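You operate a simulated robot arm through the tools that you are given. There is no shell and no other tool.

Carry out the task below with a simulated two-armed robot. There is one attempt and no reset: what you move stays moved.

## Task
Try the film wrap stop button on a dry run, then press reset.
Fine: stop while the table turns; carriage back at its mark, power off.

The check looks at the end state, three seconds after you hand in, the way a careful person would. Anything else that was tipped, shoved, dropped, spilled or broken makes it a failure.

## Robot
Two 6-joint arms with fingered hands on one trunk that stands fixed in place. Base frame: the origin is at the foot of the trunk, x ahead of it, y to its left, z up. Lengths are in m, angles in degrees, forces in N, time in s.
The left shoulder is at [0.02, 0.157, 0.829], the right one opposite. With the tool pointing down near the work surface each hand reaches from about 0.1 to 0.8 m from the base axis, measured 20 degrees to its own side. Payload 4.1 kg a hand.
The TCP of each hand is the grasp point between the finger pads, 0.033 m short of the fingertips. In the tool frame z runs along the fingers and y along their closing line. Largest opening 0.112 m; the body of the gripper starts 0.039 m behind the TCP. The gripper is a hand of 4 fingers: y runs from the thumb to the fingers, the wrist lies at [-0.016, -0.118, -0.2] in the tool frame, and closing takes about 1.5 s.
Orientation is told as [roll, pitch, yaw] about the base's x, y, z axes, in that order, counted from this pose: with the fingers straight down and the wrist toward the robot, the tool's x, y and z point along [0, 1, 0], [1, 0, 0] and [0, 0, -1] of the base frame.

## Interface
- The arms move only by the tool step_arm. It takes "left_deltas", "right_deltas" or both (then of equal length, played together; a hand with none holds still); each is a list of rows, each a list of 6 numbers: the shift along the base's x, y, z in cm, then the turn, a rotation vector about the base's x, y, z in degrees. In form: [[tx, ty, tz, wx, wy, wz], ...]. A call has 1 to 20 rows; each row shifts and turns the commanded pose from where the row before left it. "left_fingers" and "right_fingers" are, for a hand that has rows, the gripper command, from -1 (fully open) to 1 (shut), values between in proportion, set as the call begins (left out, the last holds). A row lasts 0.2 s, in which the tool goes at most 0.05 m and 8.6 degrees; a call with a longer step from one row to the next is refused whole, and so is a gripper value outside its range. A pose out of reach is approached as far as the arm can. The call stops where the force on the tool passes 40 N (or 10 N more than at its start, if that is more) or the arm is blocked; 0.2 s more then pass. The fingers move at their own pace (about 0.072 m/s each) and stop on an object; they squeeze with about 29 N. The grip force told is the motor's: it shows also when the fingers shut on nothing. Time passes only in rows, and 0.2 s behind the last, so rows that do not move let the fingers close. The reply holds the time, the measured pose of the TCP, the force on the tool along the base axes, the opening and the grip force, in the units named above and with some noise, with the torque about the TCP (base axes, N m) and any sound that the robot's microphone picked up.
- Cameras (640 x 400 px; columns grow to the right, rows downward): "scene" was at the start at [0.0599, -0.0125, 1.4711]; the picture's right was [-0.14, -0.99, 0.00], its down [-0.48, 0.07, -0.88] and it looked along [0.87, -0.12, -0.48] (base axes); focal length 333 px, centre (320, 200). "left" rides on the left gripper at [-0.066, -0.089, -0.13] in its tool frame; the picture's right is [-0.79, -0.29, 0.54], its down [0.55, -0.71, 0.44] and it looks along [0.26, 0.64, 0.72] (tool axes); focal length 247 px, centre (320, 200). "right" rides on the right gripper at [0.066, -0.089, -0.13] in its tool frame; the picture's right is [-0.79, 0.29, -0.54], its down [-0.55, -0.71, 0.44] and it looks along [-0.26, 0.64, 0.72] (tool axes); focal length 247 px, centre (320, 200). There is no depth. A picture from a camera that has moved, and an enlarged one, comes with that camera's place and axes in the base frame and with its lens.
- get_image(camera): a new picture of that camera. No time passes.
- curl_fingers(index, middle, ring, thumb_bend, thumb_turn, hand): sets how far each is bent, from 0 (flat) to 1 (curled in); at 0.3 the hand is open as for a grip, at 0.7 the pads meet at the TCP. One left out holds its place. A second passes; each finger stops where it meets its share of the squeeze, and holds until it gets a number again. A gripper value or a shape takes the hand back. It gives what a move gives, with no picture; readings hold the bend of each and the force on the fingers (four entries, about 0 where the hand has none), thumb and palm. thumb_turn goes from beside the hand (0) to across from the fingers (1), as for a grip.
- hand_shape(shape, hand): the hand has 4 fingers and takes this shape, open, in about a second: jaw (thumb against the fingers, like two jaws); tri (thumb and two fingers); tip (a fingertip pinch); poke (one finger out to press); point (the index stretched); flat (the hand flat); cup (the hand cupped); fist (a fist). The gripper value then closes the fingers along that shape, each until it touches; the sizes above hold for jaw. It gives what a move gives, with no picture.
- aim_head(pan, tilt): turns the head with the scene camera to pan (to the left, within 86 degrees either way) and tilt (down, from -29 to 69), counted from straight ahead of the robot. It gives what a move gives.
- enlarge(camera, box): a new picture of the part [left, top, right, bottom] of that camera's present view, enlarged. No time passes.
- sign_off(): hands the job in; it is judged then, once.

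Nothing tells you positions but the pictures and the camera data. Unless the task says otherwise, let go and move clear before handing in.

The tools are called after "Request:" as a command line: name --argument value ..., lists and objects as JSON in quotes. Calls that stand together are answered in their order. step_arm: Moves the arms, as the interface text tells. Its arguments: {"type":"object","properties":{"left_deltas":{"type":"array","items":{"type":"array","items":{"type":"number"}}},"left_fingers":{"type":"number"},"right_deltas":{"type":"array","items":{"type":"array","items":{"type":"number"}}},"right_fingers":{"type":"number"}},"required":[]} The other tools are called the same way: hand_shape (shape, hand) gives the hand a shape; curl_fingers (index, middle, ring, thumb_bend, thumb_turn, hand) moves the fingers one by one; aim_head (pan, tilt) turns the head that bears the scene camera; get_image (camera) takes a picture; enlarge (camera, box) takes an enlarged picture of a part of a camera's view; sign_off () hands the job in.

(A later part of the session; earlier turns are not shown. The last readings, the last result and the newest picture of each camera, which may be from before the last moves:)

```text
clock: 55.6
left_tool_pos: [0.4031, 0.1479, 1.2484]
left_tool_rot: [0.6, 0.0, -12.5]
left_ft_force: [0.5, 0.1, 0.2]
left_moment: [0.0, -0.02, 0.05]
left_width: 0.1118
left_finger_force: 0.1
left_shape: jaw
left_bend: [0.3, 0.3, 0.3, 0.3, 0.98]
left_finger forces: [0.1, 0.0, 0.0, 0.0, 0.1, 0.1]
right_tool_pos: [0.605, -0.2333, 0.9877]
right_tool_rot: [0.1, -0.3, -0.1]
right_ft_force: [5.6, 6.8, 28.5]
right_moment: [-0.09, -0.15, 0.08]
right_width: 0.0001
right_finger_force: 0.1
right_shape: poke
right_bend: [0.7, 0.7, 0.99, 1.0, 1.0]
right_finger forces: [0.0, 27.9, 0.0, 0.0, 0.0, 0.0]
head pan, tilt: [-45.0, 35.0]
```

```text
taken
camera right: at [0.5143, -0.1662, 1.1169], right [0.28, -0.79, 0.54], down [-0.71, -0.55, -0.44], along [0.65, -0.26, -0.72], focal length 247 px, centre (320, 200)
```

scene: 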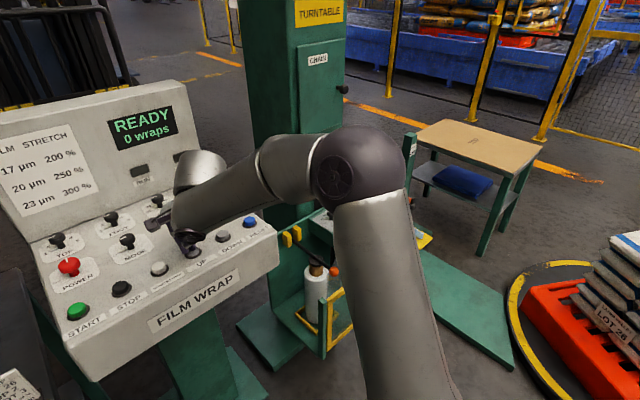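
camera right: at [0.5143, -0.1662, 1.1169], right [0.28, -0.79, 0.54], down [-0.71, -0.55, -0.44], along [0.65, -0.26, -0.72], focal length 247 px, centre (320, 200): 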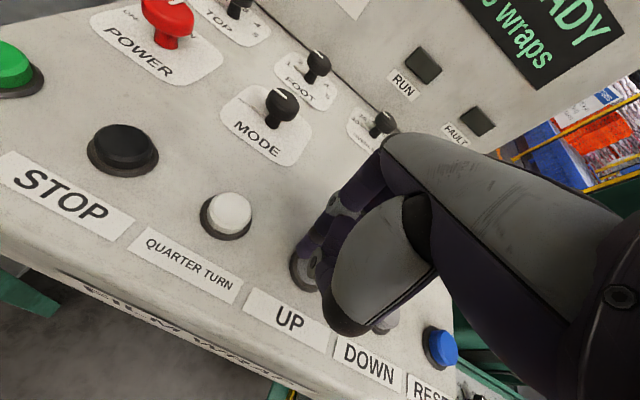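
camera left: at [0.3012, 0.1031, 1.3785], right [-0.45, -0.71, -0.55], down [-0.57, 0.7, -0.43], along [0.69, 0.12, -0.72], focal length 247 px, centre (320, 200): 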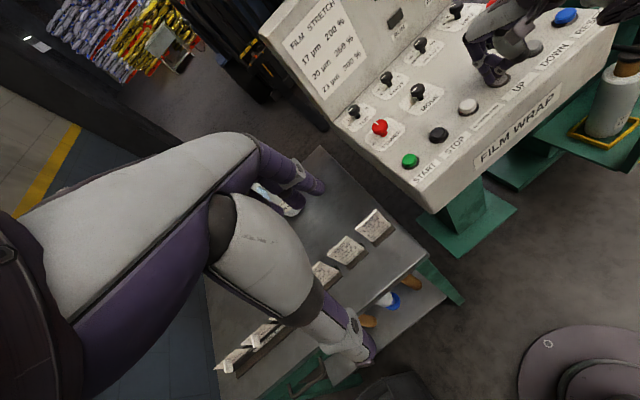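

The carriage is close, roughly 6–7 cm below its mark. I release UP now and compare against my first pictures at the same head pose.

Request:
step_arm --right_deltas '[[0, 0, 1.5, 0, 0, 0]]'

Request:
aim_head --pan -45 --tilt 25

Request:
get_image --camera "scene"

Request:
aim_head --pan -7.8 --tilt 28.9

Request:
get_image --camera "scene"

Request:
enlarge --camera "scene" --box '[440, 220, 640, 400]'

```text
clock: 56.0
left_tool_pos: [0.4034, 0.1467, 1.2475]
left_tool_rot: [0.7, 0.0, -12.5]
left_ft_force: [0.3, -0.1, 0.4]
left_moment: [0.0, -0.01, -0.02]
left_width: 0.112
left_finger_force: 0.1
left_shape: jaw
left_bend: [0.3, 0.3, 0.3, 0.3, 0.98]
left_finger forces: [0.1, 0.0, 0.0, 0.0, 0.1, 0.0]
right_tool_pos: [0.603, -0.2339, 0.9964]
right_tool_rot: [0.0, 0.5, -0.2]
right_ft_force: [0.2, -1.3, 1.9]
right_moment: [-0.01, -0.04, 0.03]
right_width: 0.0
right_finger_force: 0.0
right_shape: poke
right_bend: [0.7, 0.7, 0.99, 1.0, 1.0]
right_finger forces: [0.0, 1.5, 0.0, 0.1, 0.0, 0.1]
head pan, tilt: [-45.0, 35.0]
```

```text
clock: 56.7
left_tool_pos: [0.4041, 0.1484, 1.248]
left_tool_rot: [0.6, -0.1, -12.5]
left_ft_force: [0.7, 0.1, 0.4]
left_moment: [0.01, 0.02, -0.02]
left_width: 0.112
left_finger_force: 0.0
left_shape: jaw
left_bend: [0.3, 0.3, 0.3, 0.3, 0.98]
left_finger forces: [0.0, 0.0, 0.0, 0.1, 0.0, 0.1]
right_tool_pos: [0.6048, -0.2342, 1.0003]
right_tool_rot: [0.0, 0.0, 0.0]
right_ft_force: [0.0, -0.6, 0.4]
right_moment: [0.03, -0.03, -0.01]
right_width: 0.0
right_finger_force: 0.1
right_shape: poke
right_bend: [0.7, 0.7, 0.99, 1.0, 1.0]
right_finger forces: [0.1, 0.0, 0.0, 0.0, 0.1, 0.1]
head pan, tilt: [-45.0, 25.0]
```

```text
taken
```

scene: 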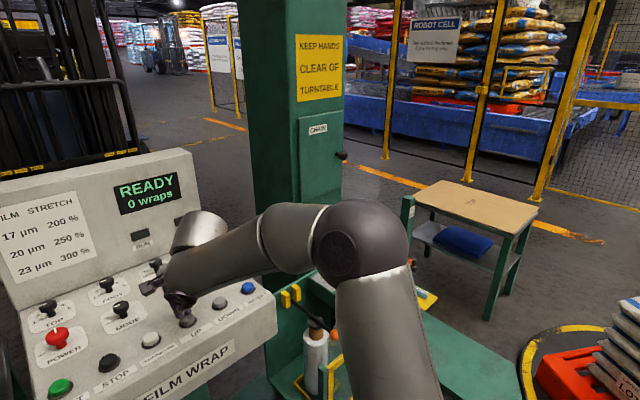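

```text
clock: 57.8
left_tool_pos: [0.4038, 0.1476, 1.2478]
left_tool_rot: [0.7, 0.0, -12.5]
left_ft_force: [0.5, 0.6, 0.0]
left_moment: [-0.01, 0.02, 0.01]
left_width: 0.112
left_finger_force: 0.0
left_shape: jaw
left_bend: [0.3, 0.3, 0.3, 0.3, 0.98]
left_finger forces: [0.0, 0.0, 0.0, 0.1, 0.0, 0.0]
right_tool_pos: [0.6046, -0.2343, 1.0012]
right_tool_rot: [0.0, 0.0, -0.1]
right_ft_force: [0.3, -0.5, -0.9]
right_moment: [0.0, -0.02, 0.02]
right_width: 0.0001
right_finger_force: 0.0
right_shape: poke
right_bend: [0.7, 0.7, 0.99, 1.0, 1.0]
right_finger forces: [0.0, 0.2, 0.0, 0.1, 0.1, 0.0]
head pan, tilt: [-7.8, 28.9]
```

```text
taken
```

scene: 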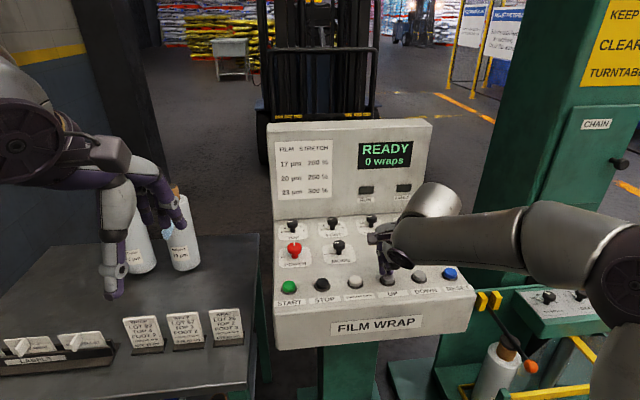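

```text
2.22 times, centred on (540, 310) of scene
camera zoom: at [0.0599, -0.0125, 1.4711], right [-0.14, -0.99, 0.0], down [-0.48, 0.07, -0.88], along [0.87, -0.12, -0.48], focal length 740 px, centre (-169, -44)
```

zoom: 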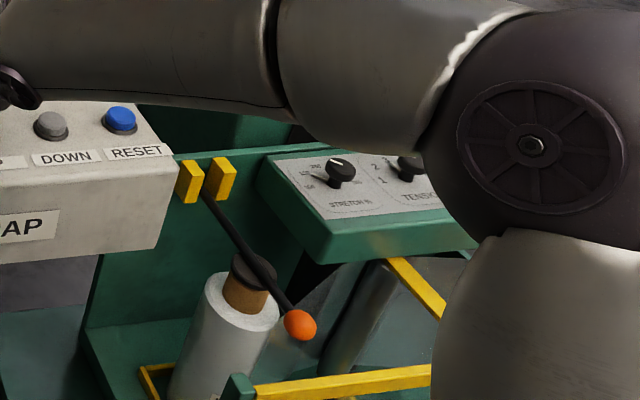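

Compared with the first picture, the carriage is about 22 enlarged pixels (≈3.7 cm) low. I give UP a short press and measure again.

Request:
step_arm --right_deltas '[[0, 0, -1.4, 0, 0, 0], [0, 0, 0, 0, 0, 0], [0, 0, 1.4, 0, 0, 0]]'

Request:
enlarge --camera "scene" --box '[440, 220, 640, 400]'

```text
clock: 58.5
left_tool_pos: [0.402, 0.1472, 1.2476]
left_tool_rot: [0.7, 0.1, -12.4]
left_ft_force: [-0.4, 0.2, -0.1]
left_moment: [-0.03, 0.06, 0.01]
left_width: 0.1118
left_finger_force: 0.0
left_shape: jaw
left_bend: [0.3, 0.3, 0.3, 0.3, 0.98]
left_finger forces: [0.1, 0.2, 0.0, 0.0, 0.1, 0.0]
right_tool_pos: [0.6035, -0.2335, 0.9999]
right_tool_rot: [0.1, 0.2, -0.1]
right_ft_force: [0.2, 0.1, 0.0]
right_moment: [-0.01, 0.02, -0.02]
right_width: 0.0
right_finger_force: 0.1
right_shape: poke
right_bend: [0.7, 0.7, 0.99, 1.0, 1.0]
right_finger forces: [0.1, 0.3, 0.0, 0.1, 0.1, 0.0]
head pan, tilt: [-7.8, 28.9]
heard: click
```

```text
2.22 times, centred on (540, 310) of scene
camera zoom: at [0.06, -0.0125, 1.4711], right [-0.14, -0.99, 0.0], down [-0.48, 0.07, -0.88], along [0.87, -0.12, -0.48], focal length 740 px, centre (-169, -44)
```

zoom: 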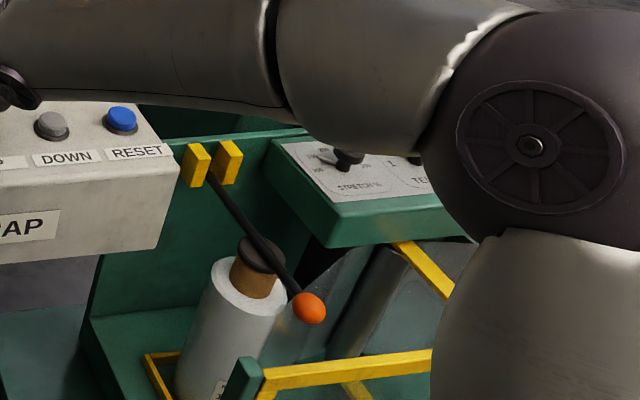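

About 4–5 pixels (≈7 mm) remain. A very short tap on UP should close that.

Request:
step_arm --right_deltas '[[0, 0, -1.1, 0, 0, 0], [0, 0, 1.3, 0, 0, 0]]'

Request:
enlarge --camera "scene" --box '[440, 220, 640, 400]'

```text
clock: 59.1
left_tool_pos: [0.4035, 0.1477, 1.2481]
left_tool_rot: [0.7, 0.0, -12.5]
left_ft_force: [0.0, 0.0, 0.4]
left_moment: [0.01, 0.01, 0.05]
left_width: 0.112
left_finger_force: 0.1
left_shape: jaw
left_bend: [0.3, 0.3, 0.3, 0.3, 0.98]
left_finger forces: [0.0, 0.0, 0.0, 0.1, 0.0, 0.1]
right_tool_pos: [0.6044, -0.2333, 1.0026]
right_tool_rot: [0.0, 0.1, -0.1]
right_ft_force: [1.0, 0.9, 0.1]
right_moment: [0.01, -0.03, 0.03]
right_width: 0.0001
right_finger_force: 0.1
right_shape: poke
right_bend: [0.7, 0.7, 0.99, 1.0, 1.0]
right_finger forces: [0.1, 0.1, 0.0, 0.0, 0.0, 0.0]
head pan, tilt: [-7.8, 28.9]
heard: click
```

```text
2.22 times, centred on (540, 310) of scene
camera zoom: at [0.06, -0.0125, 1.4711], right [-0.14, -0.99, 0.0], down [-0.48, 0.07, -0.88], along [0.87, -0.12, -0.48], focal length 740 px, centre (-169, -44)
```

zoom: 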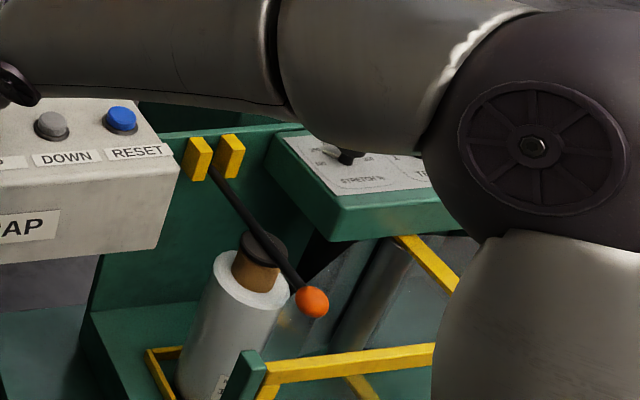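

The carriage now matches its starting picture to within a pixel (about 2 mm). I pull the right hand back and look at the LOAD mark directly.

Request:
step_arm --right_deltas '[[0, 0, 4, 0, 0, 0], [-2, 1, 4, 0, 0, 0], [-3, 1.5, 3, 0, 0, 0], [-3.5, 1.5, 2.5, 0, 0, 0], [-4, 1.5, 2, 0, 0, 0], [-4, 1, 2, 0, 0, 0]]' --left_deltas '[[-1, 2, 0, 0, 0, 0], [-1, 2, 0, 0, 0, 0], [-1, 2, 0, 0, 0, 0], [-1, 2, 0, 0, 0, 0], [-1, 2, 0, 0, 0, 0], [0, 0, 0, 0, 0, 0]]'

Request:
get_image --camera "scene"

Request:
enlarge --camera "scene" --box '[440, 220, 640, 400]'

Request:
aim_head --pan -40 --tilt 50

Request:
enlarge --camera "scene" --box '[330, 40, 450, 120]'

Request:
enlarge --camera "scene" --box '[280, 30, 480, 250]'

```text
clock: 60.5
left_tool_pos: [0.3573, 0.2491, 1.2455]
left_tool_rot: [0.7, 0.1, -12.5]
left_ft_force: [-0.7, -1.3, -0.6]
left_moment: [0.01, 0.04, 0.03]
left_width: 0.112
left_finger_force: 0.0
left_shape: jaw
left_bend: [0.3, 0.3, 0.3, 0.3, 0.98]
left_finger forces: [0.1, 0.1, 0.0, 0.0, 0.0, 0.0]
right_tool_pos: [0.4403, -0.1667, 1.1759]
right_tool_rot: [0.1, 0.1, -0.2]
right_ft_force: [0.8, 0.1, -0.9]
right_moment: [-0.04, 0.02, 0.03]
right_width: 0.0
right_finger_force: 0.1
right_shape: poke
right_bend: [0.7, 0.7, 0.99, 1.0, 1.0]
right_finger forces: [0.1, 0.1, 0.1, 0.0, 0.1, 0.0]
head pan, tilt: [-7.8, 28.9]
```

```text
taken
```

scene: 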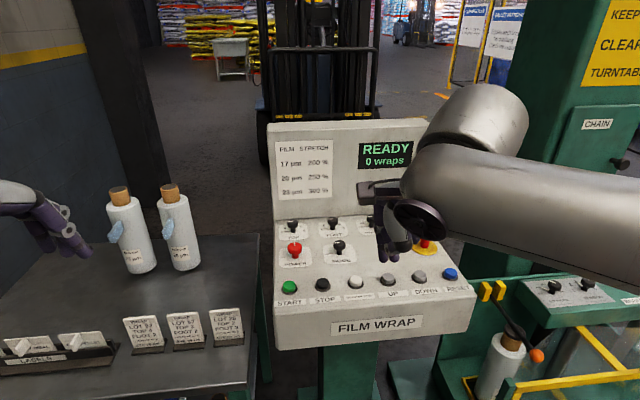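

```text
2.22 times, centred on (540, 310) of scene
camera zoom: at [0.0605, -0.0124, 1.4711], right [-0.14, -0.99, 0.0], down [-0.48, 0.07, -0.88], along [0.87, -0.12, -0.48], focal length 740 px, centre (-169, -44)
```

zoom: 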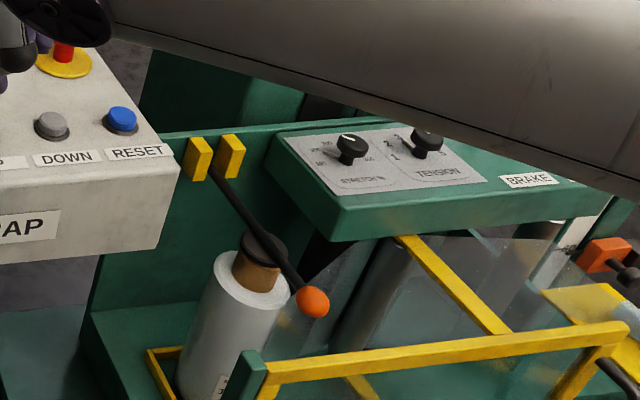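

```text
clock: 61.5
left_tool_pos: [0.3567, 0.2481, 1.2482]
left_tool_rot: [0.7, 0.0, -12.5]
left_ft_force: [-0.6, -0.3, -0.3]
left_moment: [0.03, 0.01, 0.03]
left_width: 0.1119
left_finger_force: 0.1
left_shape: jaw
left_bend: [0.3, 0.3, 0.3, 0.3, 0.98]
left_finger forces: [0.0, 0.1, 0.0, 0.0, 0.0, 0.0]
right_tool_pos: [0.4402, -0.167, 1.1758]
right_tool_rot: [0.1, 0.0, -0.1]
right_ft_force: [-0.2, -0.4, 0.2]
right_moment: [0.01, 0.01, -0.01]
right_width: 0.0
right_finger_force: 0.2
right_shape: poke
right_bend: [0.7, 0.7, 0.99, 1.0, 1.0]
right_finger forces: [0.0, 0.0, 0.1, 0.1, 0.0, 0.0]
head pan, tilt: [-40.0, 50.0]
```

```text
5.00 times, centred on (390, 80) of scene
camera zoom: at [0.029, -0.0496, 1.4399], right [-0.64, -0.77, 0.0], down [-0.59, 0.49, -0.64], along [0.49, -0.41, -0.77], focal length 1664 px, centre (-30, 800)
```

zoom: 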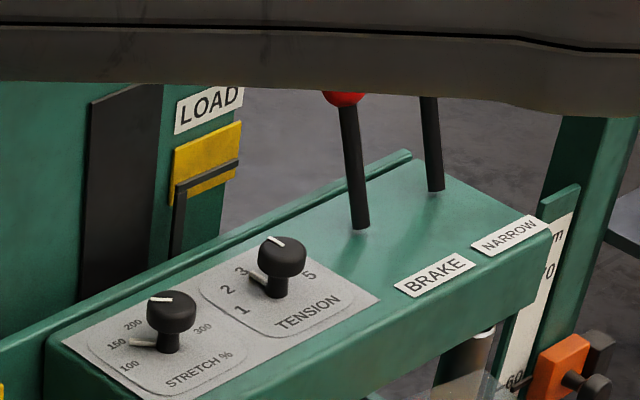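

```text
1.82 times, centred on (380, 140) of scene
camera zoom: at [0.029, -0.0496, 1.4399], right [-0.64, -0.77, 0.0], down [-0.59, 0.49, -0.64], along [0.49, -0.41, -0.77], focal length 605 px, centre (211, 309)
```

zoom: 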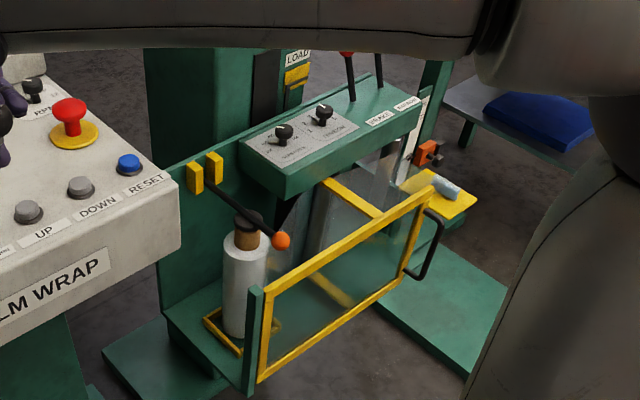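

The pointer sits inside the yellow LOAD flag as at the start, so the carriage is back at its mark. Now the right hand changes to jaw shape and goes to the POWER knob to switch it off.

Request:
hand_shape --hand "right" --shape "jaw"

Request:
step_arm --right_deltas '[[3.6, 1.6, -1.9, 0, 0, -2], [3.6, 1.6, -1.9, 0, 0, -3], [3.6, 1.6, -1.9, 0, 0, -3], [3.6, 1.6, -1.9, 0, 0, -3], [3.6, 1.6, -1.9, 0, 0, -3], [3.6, 1.7, -1.9, 0, 0, -3], [3.5, 1.7, -1.9, 0, 0, -3]]'

Request:
aim_head --pan -7.8 --tilt 28.9

Request:
get_image --camera "right"

Request:
get_image --camera "left"

Request:
get_image --camera "scene"

```text
clock: 62.4
left_tool_pos: [0.3568, 0.249, 1.2463]
left_tool_rot: [0.7, -0.1, -12.4]
left_ft_force: [-0.3, -0.3, 0.2]
left_moment: [-0.02, -0.01, -0.04]
left_width: 0.1118
left_finger_force: 0.2
left_shape: jaw
left_bend: [0.3, 0.3, 0.3, 0.3, 0.98]
left_finger forces: [0.0, 0.0, 0.0, 0.0, 0.0, 0.0]
right_tool_pos: [0.4406, -0.1668, 1.1771]
right_tool_rot: [0.0, 0.0, 0.0]
right_ft_force: [0.6, -0.5, -0.2]
right_moment: [0.02, -0.02, 0.04]
right_width: 0.1119
right_finger_force: 0.1
right_shape: jaw
right_bend: [0.3, 0.3, 0.3, 0.3, 0.98]
right_finger forces: [0.0, 0.0, 0.1, 0.0, 0.1, 0.0]
head pan, tilt: [-40.0, 50.0]
```

```text
clock: 64.0
left_tool_pos: [0.3552, 0.2481, 1.2483]
left_tool_rot: [0.7, 0.0, -12.5]
left_ft_force: [-0.3, -0.7, 0.5]
left_moment: [0.02, -0.03, -0.02]
left_width: 0.112
left_finger_force: 0.1
left_shape: jaw
left_bend: [0.3, 0.3, 0.3, 0.3, 0.98]
left_finger forces: [0.1, 0.0, 0.0, 0.0, 0.0, 0.0]
right_tool_pos: [0.6925, -0.0553, 1.0478]
right_tool_rot: [0.1, -0.1, -20.2]
right_ft_force: [-1.6, -0.5, 0.5]
right_moment: [0.04, -0.04, 0.03]
right_width: 0.1122
right_finger_force: 0.2
right_shape: jaw
right_bend: [0.3, 0.3, 0.3, 0.3, 0.98]
right_finger forces: [0.0, 0.0, 0.1, 0.0, 0.0, 0.1]
head pan, tilt: [-40.0, 50.0]
```

```text
clock: 65.0
left_tool_pos: [0.3557, 0.2492, 1.2476]
left_tool_rot: [0.7, 0.0, -12.5]
left_ft_force: [-0.4, -0.2, 0.2]
left_moment: [0.01, -0.02, 0.0]
left_width: 0.1121
left_finger_force: 0.1
left_shape: jaw
left_bend: [0.3, 0.3, 0.3, 0.3, 0.98]
left_finger forces: [0.1, 0.0, 0.0, 0.0, 0.1, 0.0]
right_tool_pos: [0.6911, -0.054, 1.0469]
right_tool_rot: [0.0, 0.1, -20.1]
right_ft_force: [-0.1, -0.1, 0.5]
right_moment: [0.04, 0.03, -0.01]
right_width: 0.1118
right_finger_force: 0.1
right_shape: jaw
right_bend: [0.3, 0.3, 0.3, 0.3, 0.98]
right_finger forces: [0.0, 0.0, 0.0, 0.0, 0.0, 0.0]
head pan, tilt: [-7.8, 28.9]
```

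```text
taken
camera right: at [0.6289, 0.0381, 1.1759], right [0.0, -0.84, 0.54], down [-0.86, -0.27, -0.44], along [0.52, -0.46, -0.72], focal length 247 px, centre (320, 200)
```

right: 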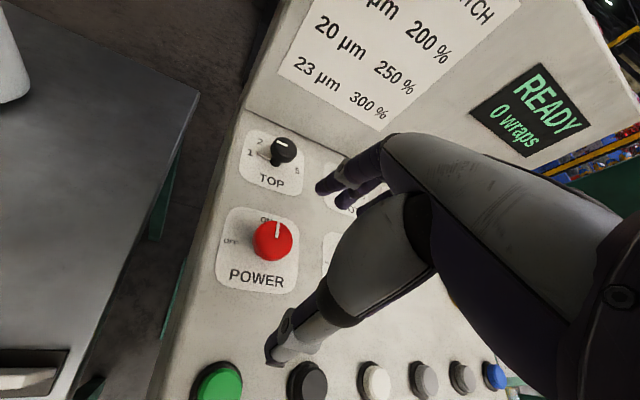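

```text
taken
camera left: at [0.2543, 0.2034, 1.3781], right [-0.45, -0.71, -0.55], down [-0.57, 0.7, -0.43], along [0.69, 0.12, -0.72], focal length 247 px, centre (320, 200)
```

left: 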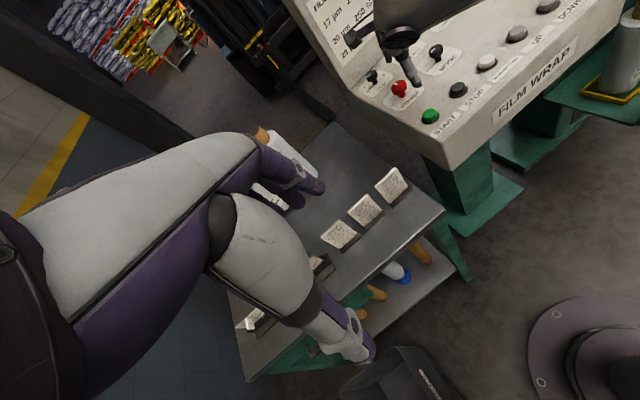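

```text
taken
```

scene: 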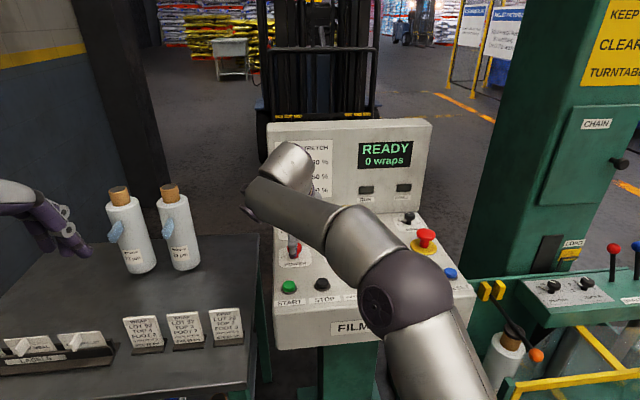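

Power knob's pointer is at ON; I take its centre as (0.710, -0.041). I descend around it with the jaws open.

Request:
step_arm --right_deltas '[[0.8, 0.6, -1.2, 0, 0, 0], [0.8, 0.6, -1.6, 0, 0, 0], [0.2, 0.05, -1.9, 0, 0, 0]]'

Request:
get_image --camera "right"

Request:
enlarge --camera "left" --box '[340, 20, 500, 140]'

```text
clock: 65.8
left_tool_pos: [0.3565, 0.249, 1.2473]
left_tool_rot: [0.7, 0.0, -12.5]
left_ft_force: [0.4, 0.1, 0.2]
left_moment: [0.0, -0.03, -0.01]
left_width: 0.112
left_finger_force: 0.0
left_shape: jaw
left_bend: [0.3, 0.3, 0.3, 0.3, 0.98]
left_finger forces: [0.1, 0.0, 0.0, 0.0, 0.0, 0.0]
right_tool_pos: [0.7097, -0.0415, 0.9983]
right_tool_rot: [0.0, 0.0, -20.1]
right_ft_force: [0.7, 1.2, 0.5]
right_moment: [0.02, -0.03, 0.01]
right_width: 0.1118
right_finger_force: 0.1
right_shape: jaw
right_bend: [0.3, 0.3, 0.3, 0.3, 0.98]
right_finger forces: [0.0, 0.1, 0.0, 0.0, 0.0, 0.0]
head pan, tilt: [-7.8, 28.9]
```

```text
taken
camera right: at [0.6471, 0.0504, 1.1279], right [0.0, -0.84, 0.54], down [-0.86, -0.27, -0.44], along [0.52, -0.46, -0.72], focal length 247 px, centre (320, 200)
```

right: 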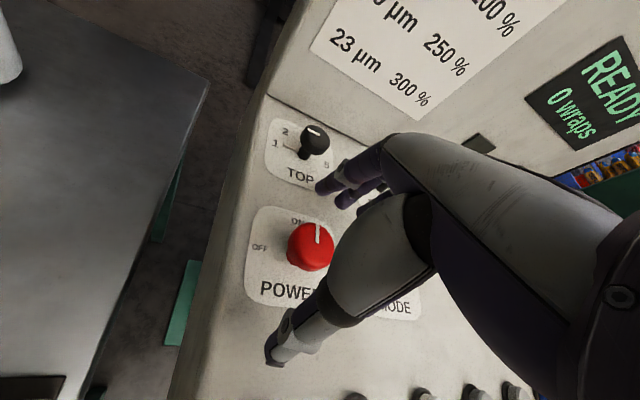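

```text
3.33 times, centred on (420, 80) of left
camera zoom: at [0.2542, 0.2034, 1.3782], right [-0.45, -0.71, -0.55], down [-0.57, 0.7, -0.43], along [0.69, 0.12, -0.72], focal length 823 px, centre (-13, 600)
```

zoom: 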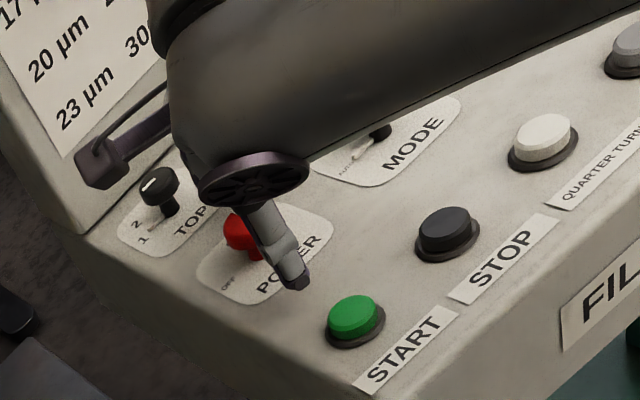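

Slight recentring toward (0.712, -0.040), then I wind the right hand clockwise to about -45° so it can turn the knob a full 90° counter-clockwise.

Request:
step_arm --right_deltas '[[0.2, 0.15, 0, 0, 0, -8], [0, 0, -0.2, 0, 0, -8], [0, 0, 0, 0, 0, -8]]' --right_fingers -0.4

Request:
get_image --camera "right"

Request:
enlarge --camera "left" --box '[340, 20, 500, 140]'

```text
clock: 66.6
left_tool_pos: [0.3577, 0.2493, 1.248]
left_tool_rot: [0.7, 0.0, -12.4]
left_ft_force: [0.7, 0.8, -0.2]
left_moment: [-0.01, 0.04, -0.01]
left_width: 0.112
left_finger_force: 0.1
left_shape: jaw
left_bend: [0.3, 0.3, 0.3, 0.3, 0.98]
left_finger forces: [0.0, 0.0, 0.1, 0.0, 0.0, 0.0]
right_tool_pos: [0.6986, -0.0441, 0.9895]
right_tool_rot: [0.0, 0.0, -44.3]
right_ft_force: [0.6, 0.5, -0.7]
right_moment: [0.0, 0.04, -0.01]
right_width: 0.0785
right_finger_force: 0.1
right_shape: jaw
right_bend: [0.26, 0.37, 0.34, 0.59, 0.99]
right_finger forces: [0.0, 0.0, 0.0, 0.0, 0.0, 0.1]
right hand out of reach, approached as far as the arm can: row 3
head pan, tilt: [-7.8, 28.9]
```

```text
taken
camera right: at [0.6788, 0.0659, 1.1195], right [-0.35, -0.77, 0.54], down [-0.89, 0.1, -0.44], along [0.28, -0.63, -0.72], focal length 247 px, centre (320, 200)
```

right: 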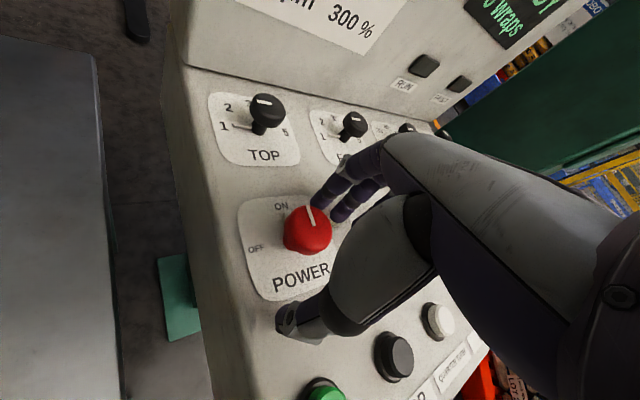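

```text
3.33 times, centred on (420, 80) of left
camera zoom: at [0.2548, 0.2037, 1.378], right [-0.45, -0.71, -0.55], down [-0.57, 0.7, -0.43], along [0.69, 0.12, -0.72], focal length 823 px, centre (-13, 600)
```

zoom: 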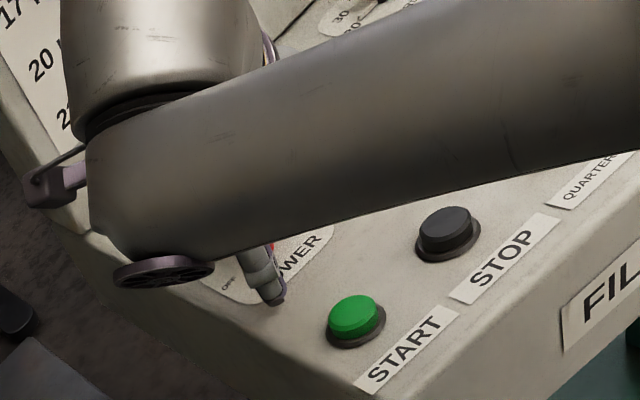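

That last bit was beyond reach and pulled the hand back and down, so I step back to -36°, recentre on the knob and raise slightly.

Request:
step_arm --right_deltas '[[0.3, 0, 0.7, 0, 0, 5], [1.0, 0.4, 0, 0, 0, 4]]'

Request:
get_image --camera "right"

```text
clock: 67.2
left_tool_pos: [0.3563, 0.248, 1.246]
left_tool_rot: [0.6, -0.1, -12.5]
left_ft_force: [0.1, 0.0, 0.5]
left_moment: [-0.02, 0.02, -0.01]
left_width: 0.112
left_finger_force: 0.0
left_shape: jaw
left_bend: [0.3, 0.3, 0.3, 0.3, 0.98]
left_finger forces: [0.1, 0.0, 0.0, 0.0, 0.0, 0.0]
right_tool_pos: [0.7112, -0.0386, 0.9986]
right_tool_rot: [0.0, 0.0, -35.1]
right_ft_force: [-0.2, -0.4, 0.3]
right_moment: [-0.04, 0.01, -0.01]
right_width: 0.0788
right_finger_force: 0.1
right_shape: jaw
right_bend: [0.26, 0.37, 0.34, 0.59, 0.99]
right_finger forces: [0.0, 0.1, 0.0, 0.0, 0.0, 0.0]
head pan, tilt: [-7.8, 28.9]
```

```text
taken
camera right: at [0.6736, 0.0665, 1.1281], right [-0.22, -0.81, 0.54], down [-0.9, -0.04, -0.44], along [0.38, -0.58, -0.72], focal length 247 px, centre (320, 200)
```

right: 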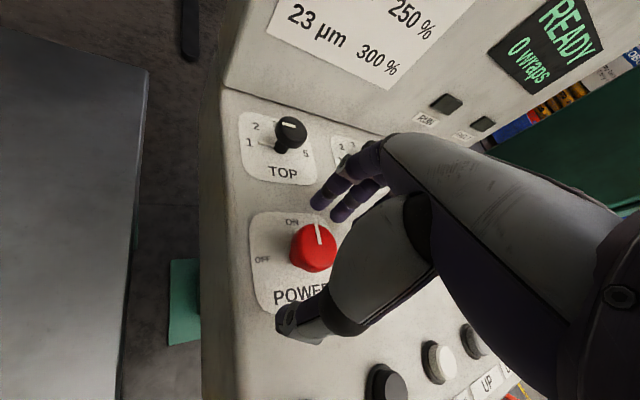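

Centred on the knob at -35°. I close the grip.

Request:
step_arm --right_deltas '[[0, 0, 0, 0, 0, 0], [0, 0, 0, 0, 0, 0], [0, 0, 0, 0, 0, 0], [0, 0, 0, 0, 0, 0], [0, 0, 0, 0, 0, 0], [0, 0, 0, 0, 0, 0]]' --right_fingers 1

Request:
get_image --camera "right"

```text
clock: 68.6
left_tool_pos: [0.3562, 0.249, 1.2467]
left_tool_rot: [0.7, 0.0, -12.5]
left_ft_force: [-0.2, -0.7, 0.0]
left_moment: [-0.02, -0.01, 0.03]
left_width: 0.1122
left_finger_force: 0.1
left_shape: jaw
left_bend: [0.3, 0.3, 0.3, 0.3, 0.98]
left_finger forces: [0.1, 0.0, 0.0, 0.0, 0.0, 0.0]
right_tool_pos: [0.7108, -0.0381, 0.9987]
right_tool_rot: [0.0, 0.1, -35.1]
right_ft_force: [-2.8, 2.4, -0.1]
right_moment: [0.05, 0.04, -0.03]
right_width: 0.0286
right_finger_force: 29.1
right_shape: jaw
right_bend: [0.76, 0.54, 0.57, 0.75, 1.0]
right_finger forces: [14.4, 8.2, 0.0, 0.1, 25.6, 0.0]
head pan, tilt: [-7.8, 28.9]
```

```text
taken
camera right: at [0.6736, 0.0669, 1.1276], right [-0.22, -0.81, 0.54], down [-0.9, -0.04, -0.44], along [0.38, -0.58, -0.72], focal length 247 px, centre (320, 200)
```

right: 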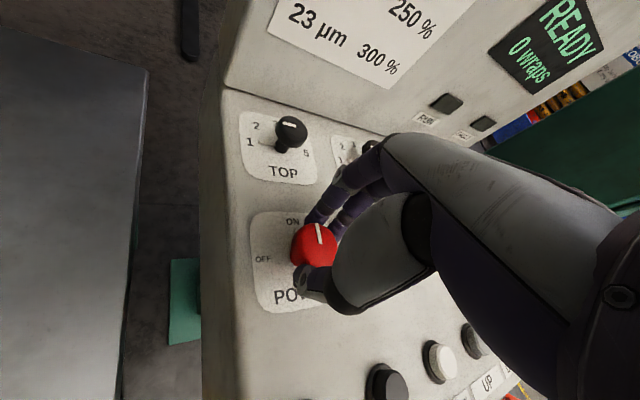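

Request:
step_arm --right_deltas '[[0, 0, 0, 0, 0, 8], [0, 0, 0, 0, 0, 8], [0, 0, 0, 0, 0, 8], [0, 0, 0, 0, 0, 8], [0, 0, 0, 0, 0, 8]]'

Request:
get_image --camera "right"

Request:
get_image --camera "scene"

```text
clock: 69.8
left_tool_pos: [0.358, 0.2486, 1.2473]
left_tool_rot: [0.7, 0.0, -12.5]
left_ft_force: [0.3, 0.0, -0.2]
left_moment: [0.03, 0.01, 0.02]
left_width: 0.1122
left_finger_force: 0.1
left_shape: jaw
left_bend: [0.3, 0.3, 0.3, 0.3, 0.98]
left_finger forces: [0.1, 0.0, 0.0, 0.0, 0.0, 0.0]
right_tool_pos: [0.7107, -0.0399, 0.9979]
right_tool_rot: [0.0, 0.0, 4.9]
right_ft_force: [-8.4, -6.0, 4.6]
right_moment: [-0.17, 0.27, -0.01]
right_width: 0.0284
right_finger_force: 28.5
right_shape: jaw
right_bend: [0.76, 0.54, 0.57, 0.74, 1.0]
right_finger forces: [13.4, 9.7, 0.0, 0.0, 31.0, 0.0]
head pan, tilt: [-7.8, 28.9]
```

```text
taken
camera right: at [0.6147, 0.0178, 1.1273], right [0.35, -0.76, 0.54], down [-0.66, -0.61, -0.44], along [0.66, -0.2, -0.72], focal length 247 px, centre (320, 200)
```

right: 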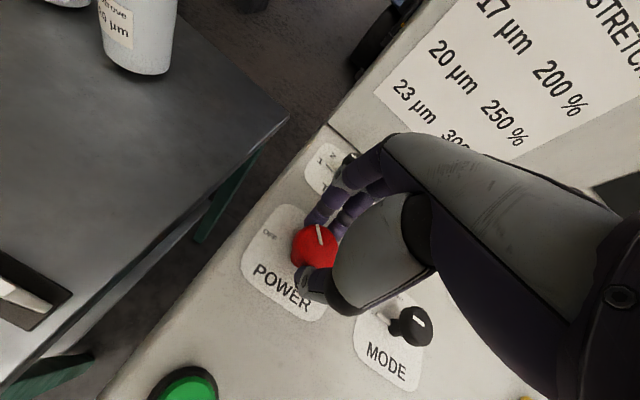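

```text
taken
```

scene: 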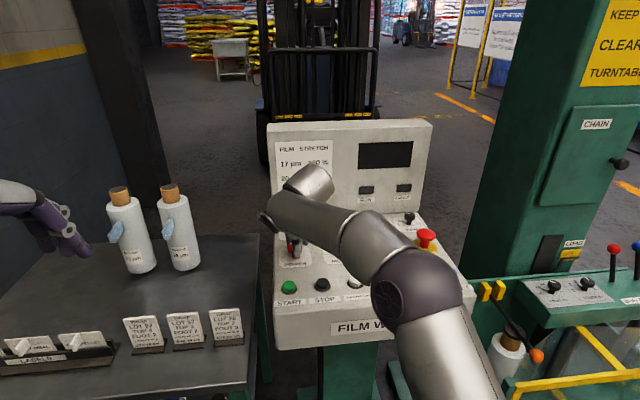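

Display has gone dark already; I finish turning the knob fully to OFF.

Request:
step_arm --right_deltas '[[-0.1, -0.05, 0, 0, 0, 8], [0, 0, 0, 0, 0, 8], [0, 0, 0, 0, 0, 8], [0, 0, 0, 0, 0, 8], [0, 0, 0, 0, 0, 8]]'

Request:
get_image --camera "right"

Request:
get_image --camera "scene"

```text
clock: 71.0
left_tool_pos: [0.3559, 0.2481, 1.2478]
left_tool_rot: [0.7, 0.0, -12.5]
left_ft_force: [-0.2, 0.2, 0.2]
left_moment: [0.0, 0.02, -0.02]
left_width: 0.1119
left_finger_force: 0.0
left_shape: jaw
left_bend: [0.3, 0.3, 0.3, 0.3, 0.98]
left_finger forces: [0.0, 0.0, 0.0, 0.0, 0.0, 0.1]
right_tool_pos: [0.71, -0.0399, 0.9974]
right_tool_rot: [-0.2, -0.1, 44.9]
right_ft_force: [2.0, -11.2, 3.4]
right_moment: [-0.3, -0.02, -0.05]
right_width: 0.0285
right_finger_force: 28.7
right_shape: jaw
right_bend: [0.76, 0.54, 0.57, 0.74, 1.0]
right_finger forces: [12.4, 11.3, 0.1, 0.0, 30.3, 0.0]
head pan, tilt: [-7.8, 28.9]
```

```text
taken
camera right: at [0.5991, -0.0566, 1.1269], right [0.76, -0.36, 0.54], down [-0.11, -0.89, -0.44], along [0.64, 0.27, -0.72], focal length 247 px, centre (320, 200)
```

right: 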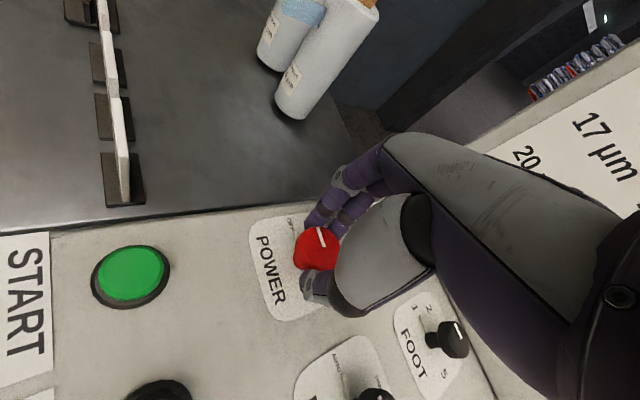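

```text
taken
```

scene: 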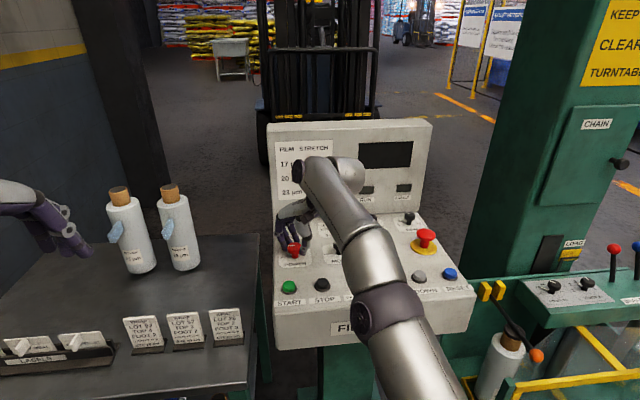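

Request:
step_arm --right_deltas '[[0, -0.1, 0, 0, 0, 5]]'

Request:
step_arm --right_deltas '[[0, 0, 0, 0, 0, 0], [0, 0, 0, 0, 0, 0], [0, 0, 0, 0, 0, 0], [0, 0, 0, 0, 0, 0], [0, 0, 0, 0, 0, 0], [0, 0, 0, 0, 0, 0]]' --right_fingers -1

Request:
get_image --camera "right"

Request:
enlarge --camera "left" --box '[340, 20, 500, 140]'

```text
clock: 71.4
left_tool_pos: [0.3562, 0.2491, 1.2464]
left_tool_rot: [0.7, 0.0, -12.5]
left_ft_force: [0.2, 0.7, -0.1]
left_moment: [-0.02, -0.01, -0.01]
left_width: 0.112
left_finger_force: 0.1
left_shape: jaw
left_bend: [0.3, 0.3, 0.3, 0.3, 0.98]
left_finger forces: [0.0, 0.1, 0.0, 0.0, 0.0, 0.0]
right_tool_pos: [0.7029, -0.0435, 0.9947]
right_tool_rot: [-0.1, -0.1, 49.8]
right_ft_force: [14.4, -6.6, 5.5]
right_moment: [-0.31, -0.2, -0.21]
right_width: 0.0293
right_finger_force: 29.4
right_shape: jaw
right_bend: [0.76, 0.51, 0.57, 0.76, 1.0]
right_finger forces: [12.5, 13.1, 0.4, 0.0, 25.7, 0.0]
right hand out of reach, approached as far as the arm can: row 1
head pan, tilt: [-7.8, 28.9]
```

```text
clock: 72.8
left_tool_pos: [0.3555, 0.248, 1.2481]
left_tool_rot: [0.7, 0.0, -12.5]
left_ft_force: [-0.1, 0.1, -1.1]
left_moment: [-0.01, 0.0, 0.03]
left_width: 0.1119
left_finger_force: 0.0
left_shape: jaw
left_bend: [0.3, 0.3, 0.3, 0.3, 0.98]
left_finger forces: [0.0, 0.0, 0.1, 0.0, 0.1, 0.0]
right_tool_pos: [0.7022, -0.0428, 0.9952]
right_tool_rot: [0.0, 0.1, 49.9]
right_ft_force: [0.5, 0.0, 0.3]
right_moment: [0.01, 0.01, -0.02]
right_width: 0.1116
right_finger_force: 0.0
right_shape: jaw
right_bend: [0.3, 0.3, 0.3, 0.3, 0.98]
right_finger forces: [0.0, 0.0, 0.1, 0.1, 0.0, 0.0]
head pan, tilt: [-7.8, 28.9]
```

```text
taken
camera right: at [0.5925, -0.0681, 1.1235], right [0.79, -0.29, 0.54], down [-0.04, -0.9, -0.44], along [0.61, 0.33, -0.72], focal length 247 px, centre (320, 200)
```

right: 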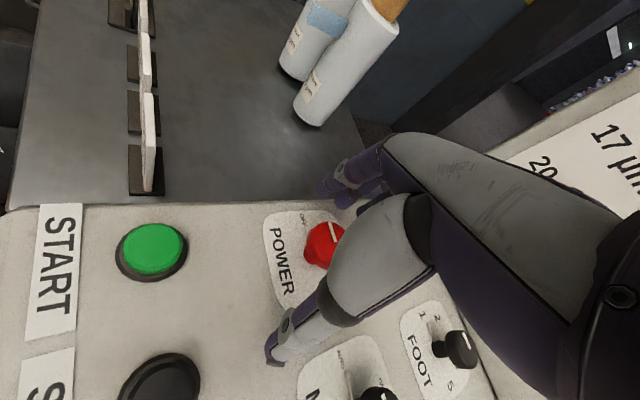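

```text
3.33 times, centred on (420, 80) of left
camera zoom: at [0.2543, 0.2034, 1.3781], right [-0.45, -0.71, -0.55], down [-0.57, 0.7, -0.43], along [0.69, 0.12, -0.72], focal length 823 px, centre (-13, 600)
```

zoom: 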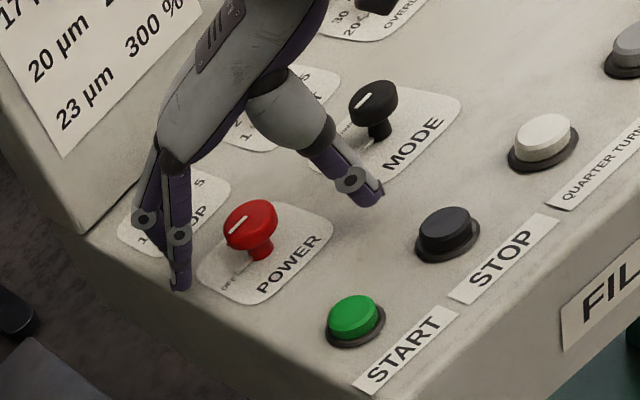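

POWER points to OFF and the display is dark. I rotate the open hand back to an easier yaw, then lift straight up off the knob.

Request:
step_arm --right_deltas '[[0, 0, 0.2, 0, 0, -7], [0, 0, 0.2, 0, 0, -8], [0, 0, 0, 0, 0, -8], [0, 0, 0, 0, 0, -7]]'

Request:
step_arm --right_deltas '[[-0.3, 0, 1.5, 0, 0, 0], [-0.3, 0, 1.5, 0, 0, 0], [-0.5, 0, 1.5, 0, 0, 0]]'

Request:
get_image --camera "right"

Request:
enlarge --camera "left" --box '[340, 20, 500, 140]'

```text
clock: 73.8
left_tool_pos: [0.3565, 0.2483, 1.2485]
left_tool_rot: [0.7, 0.0, -12.5]
left_ft_force: [0.5, -0.6, -0.1]
left_moment: [-0.02, 0.01, -0.03]
left_width: 0.1122
left_finger_force: 0.1
left_shape: jaw
left_bend: [0.3, 0.3, 0.3, 0.3, 0.98]
left_finger forces: [0.0, 0.1, 0.0, 0.0, 0.1, 0.1]
right_tool_pos: [0.7008, -0.0435, 0.9986]
right_tool_rot: [0.0, 0.1, 19.7]
right_ft_force: [0.3, 0.1, -0.2]
right_moment: [0.02, 0.02, 0.0]
right_width: 0.1115
right_finger_force: 0.1
right_shape: jaw
right_bend: [0.3, 0.3, 0.3, 0.3, 0.98]
right_finger forces: [0.0, 0.0, 0.0, 0.0, 0.1, 0.1]
head pan, tilt: [-7.8, 28.9]
```

```text
clock: 74.6
left_tool_pos: [0.3562, 0.2483, 1.2482]
left_tool_rot: [0.7, 0.0, -12.5]
left_ft_force: [-0.9, 0.2, -0.6]
left_moment: [0.0, 0.02, 0.01]
left_width: 0.112
left_finger_force: 0.1
left_shape: jaw
left_bend: [0.3, 0.3, 0.3, 0.3, 0.98]
left_finger forces: [0.1, 0.1, 0.1, 0.1, 0.0, 0.0]
right_tool_pos: [0.6899, -0.0431, 1.0446]
right_tool_rot: [0.0, 0.1, 19.9]
right_ft_force: [-0.3, -0.5, -0.6]
right_moment: [0.0, -0.01, -0.02]
right_width: 0.1115
right_finger_force: 0.1
right_shape: jaw
right_bend: [0.3, 0.3, 0.3, 0.3, 0.98]
right_finger forces: [0.1, 0.0, 0.0, 0.0, 0.0, 0.0]
head pan, tilt: [-7.8, 28.9]
```

```text
taken
camera right: at [0.5815, -0.0106, 1.1732], right [0.54, -0.65, 0.54], down [-0.48, -0.76, -0.44], along [0.69, -0.02, -0.72], focal length 247 px, centre (320, 200)
```

right: 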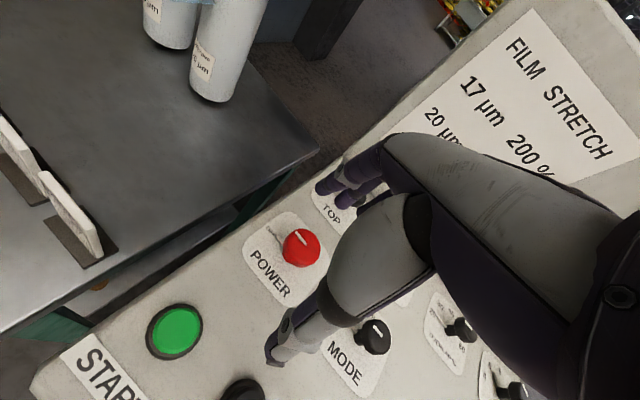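

```text
3.33 times, centred on (420, 80) of left
camera zoom: at [0.2544, 0.2034, 1.3781], right [-0.45, -0.71, -0.55], down [-0.57, 0.7, -0.43], along [0.69, 0.12, -0.72], focal length 823 px, centre (-13, 600)
```

zoom: 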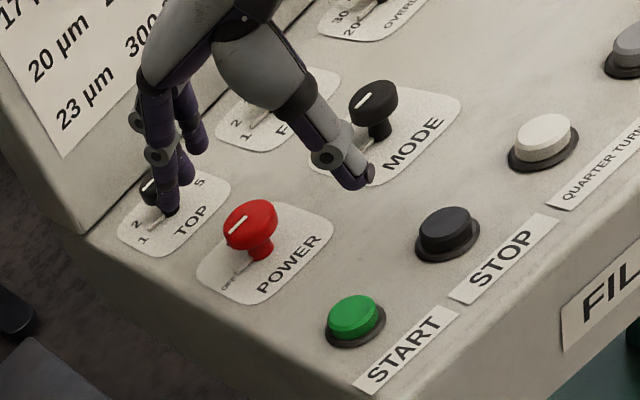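

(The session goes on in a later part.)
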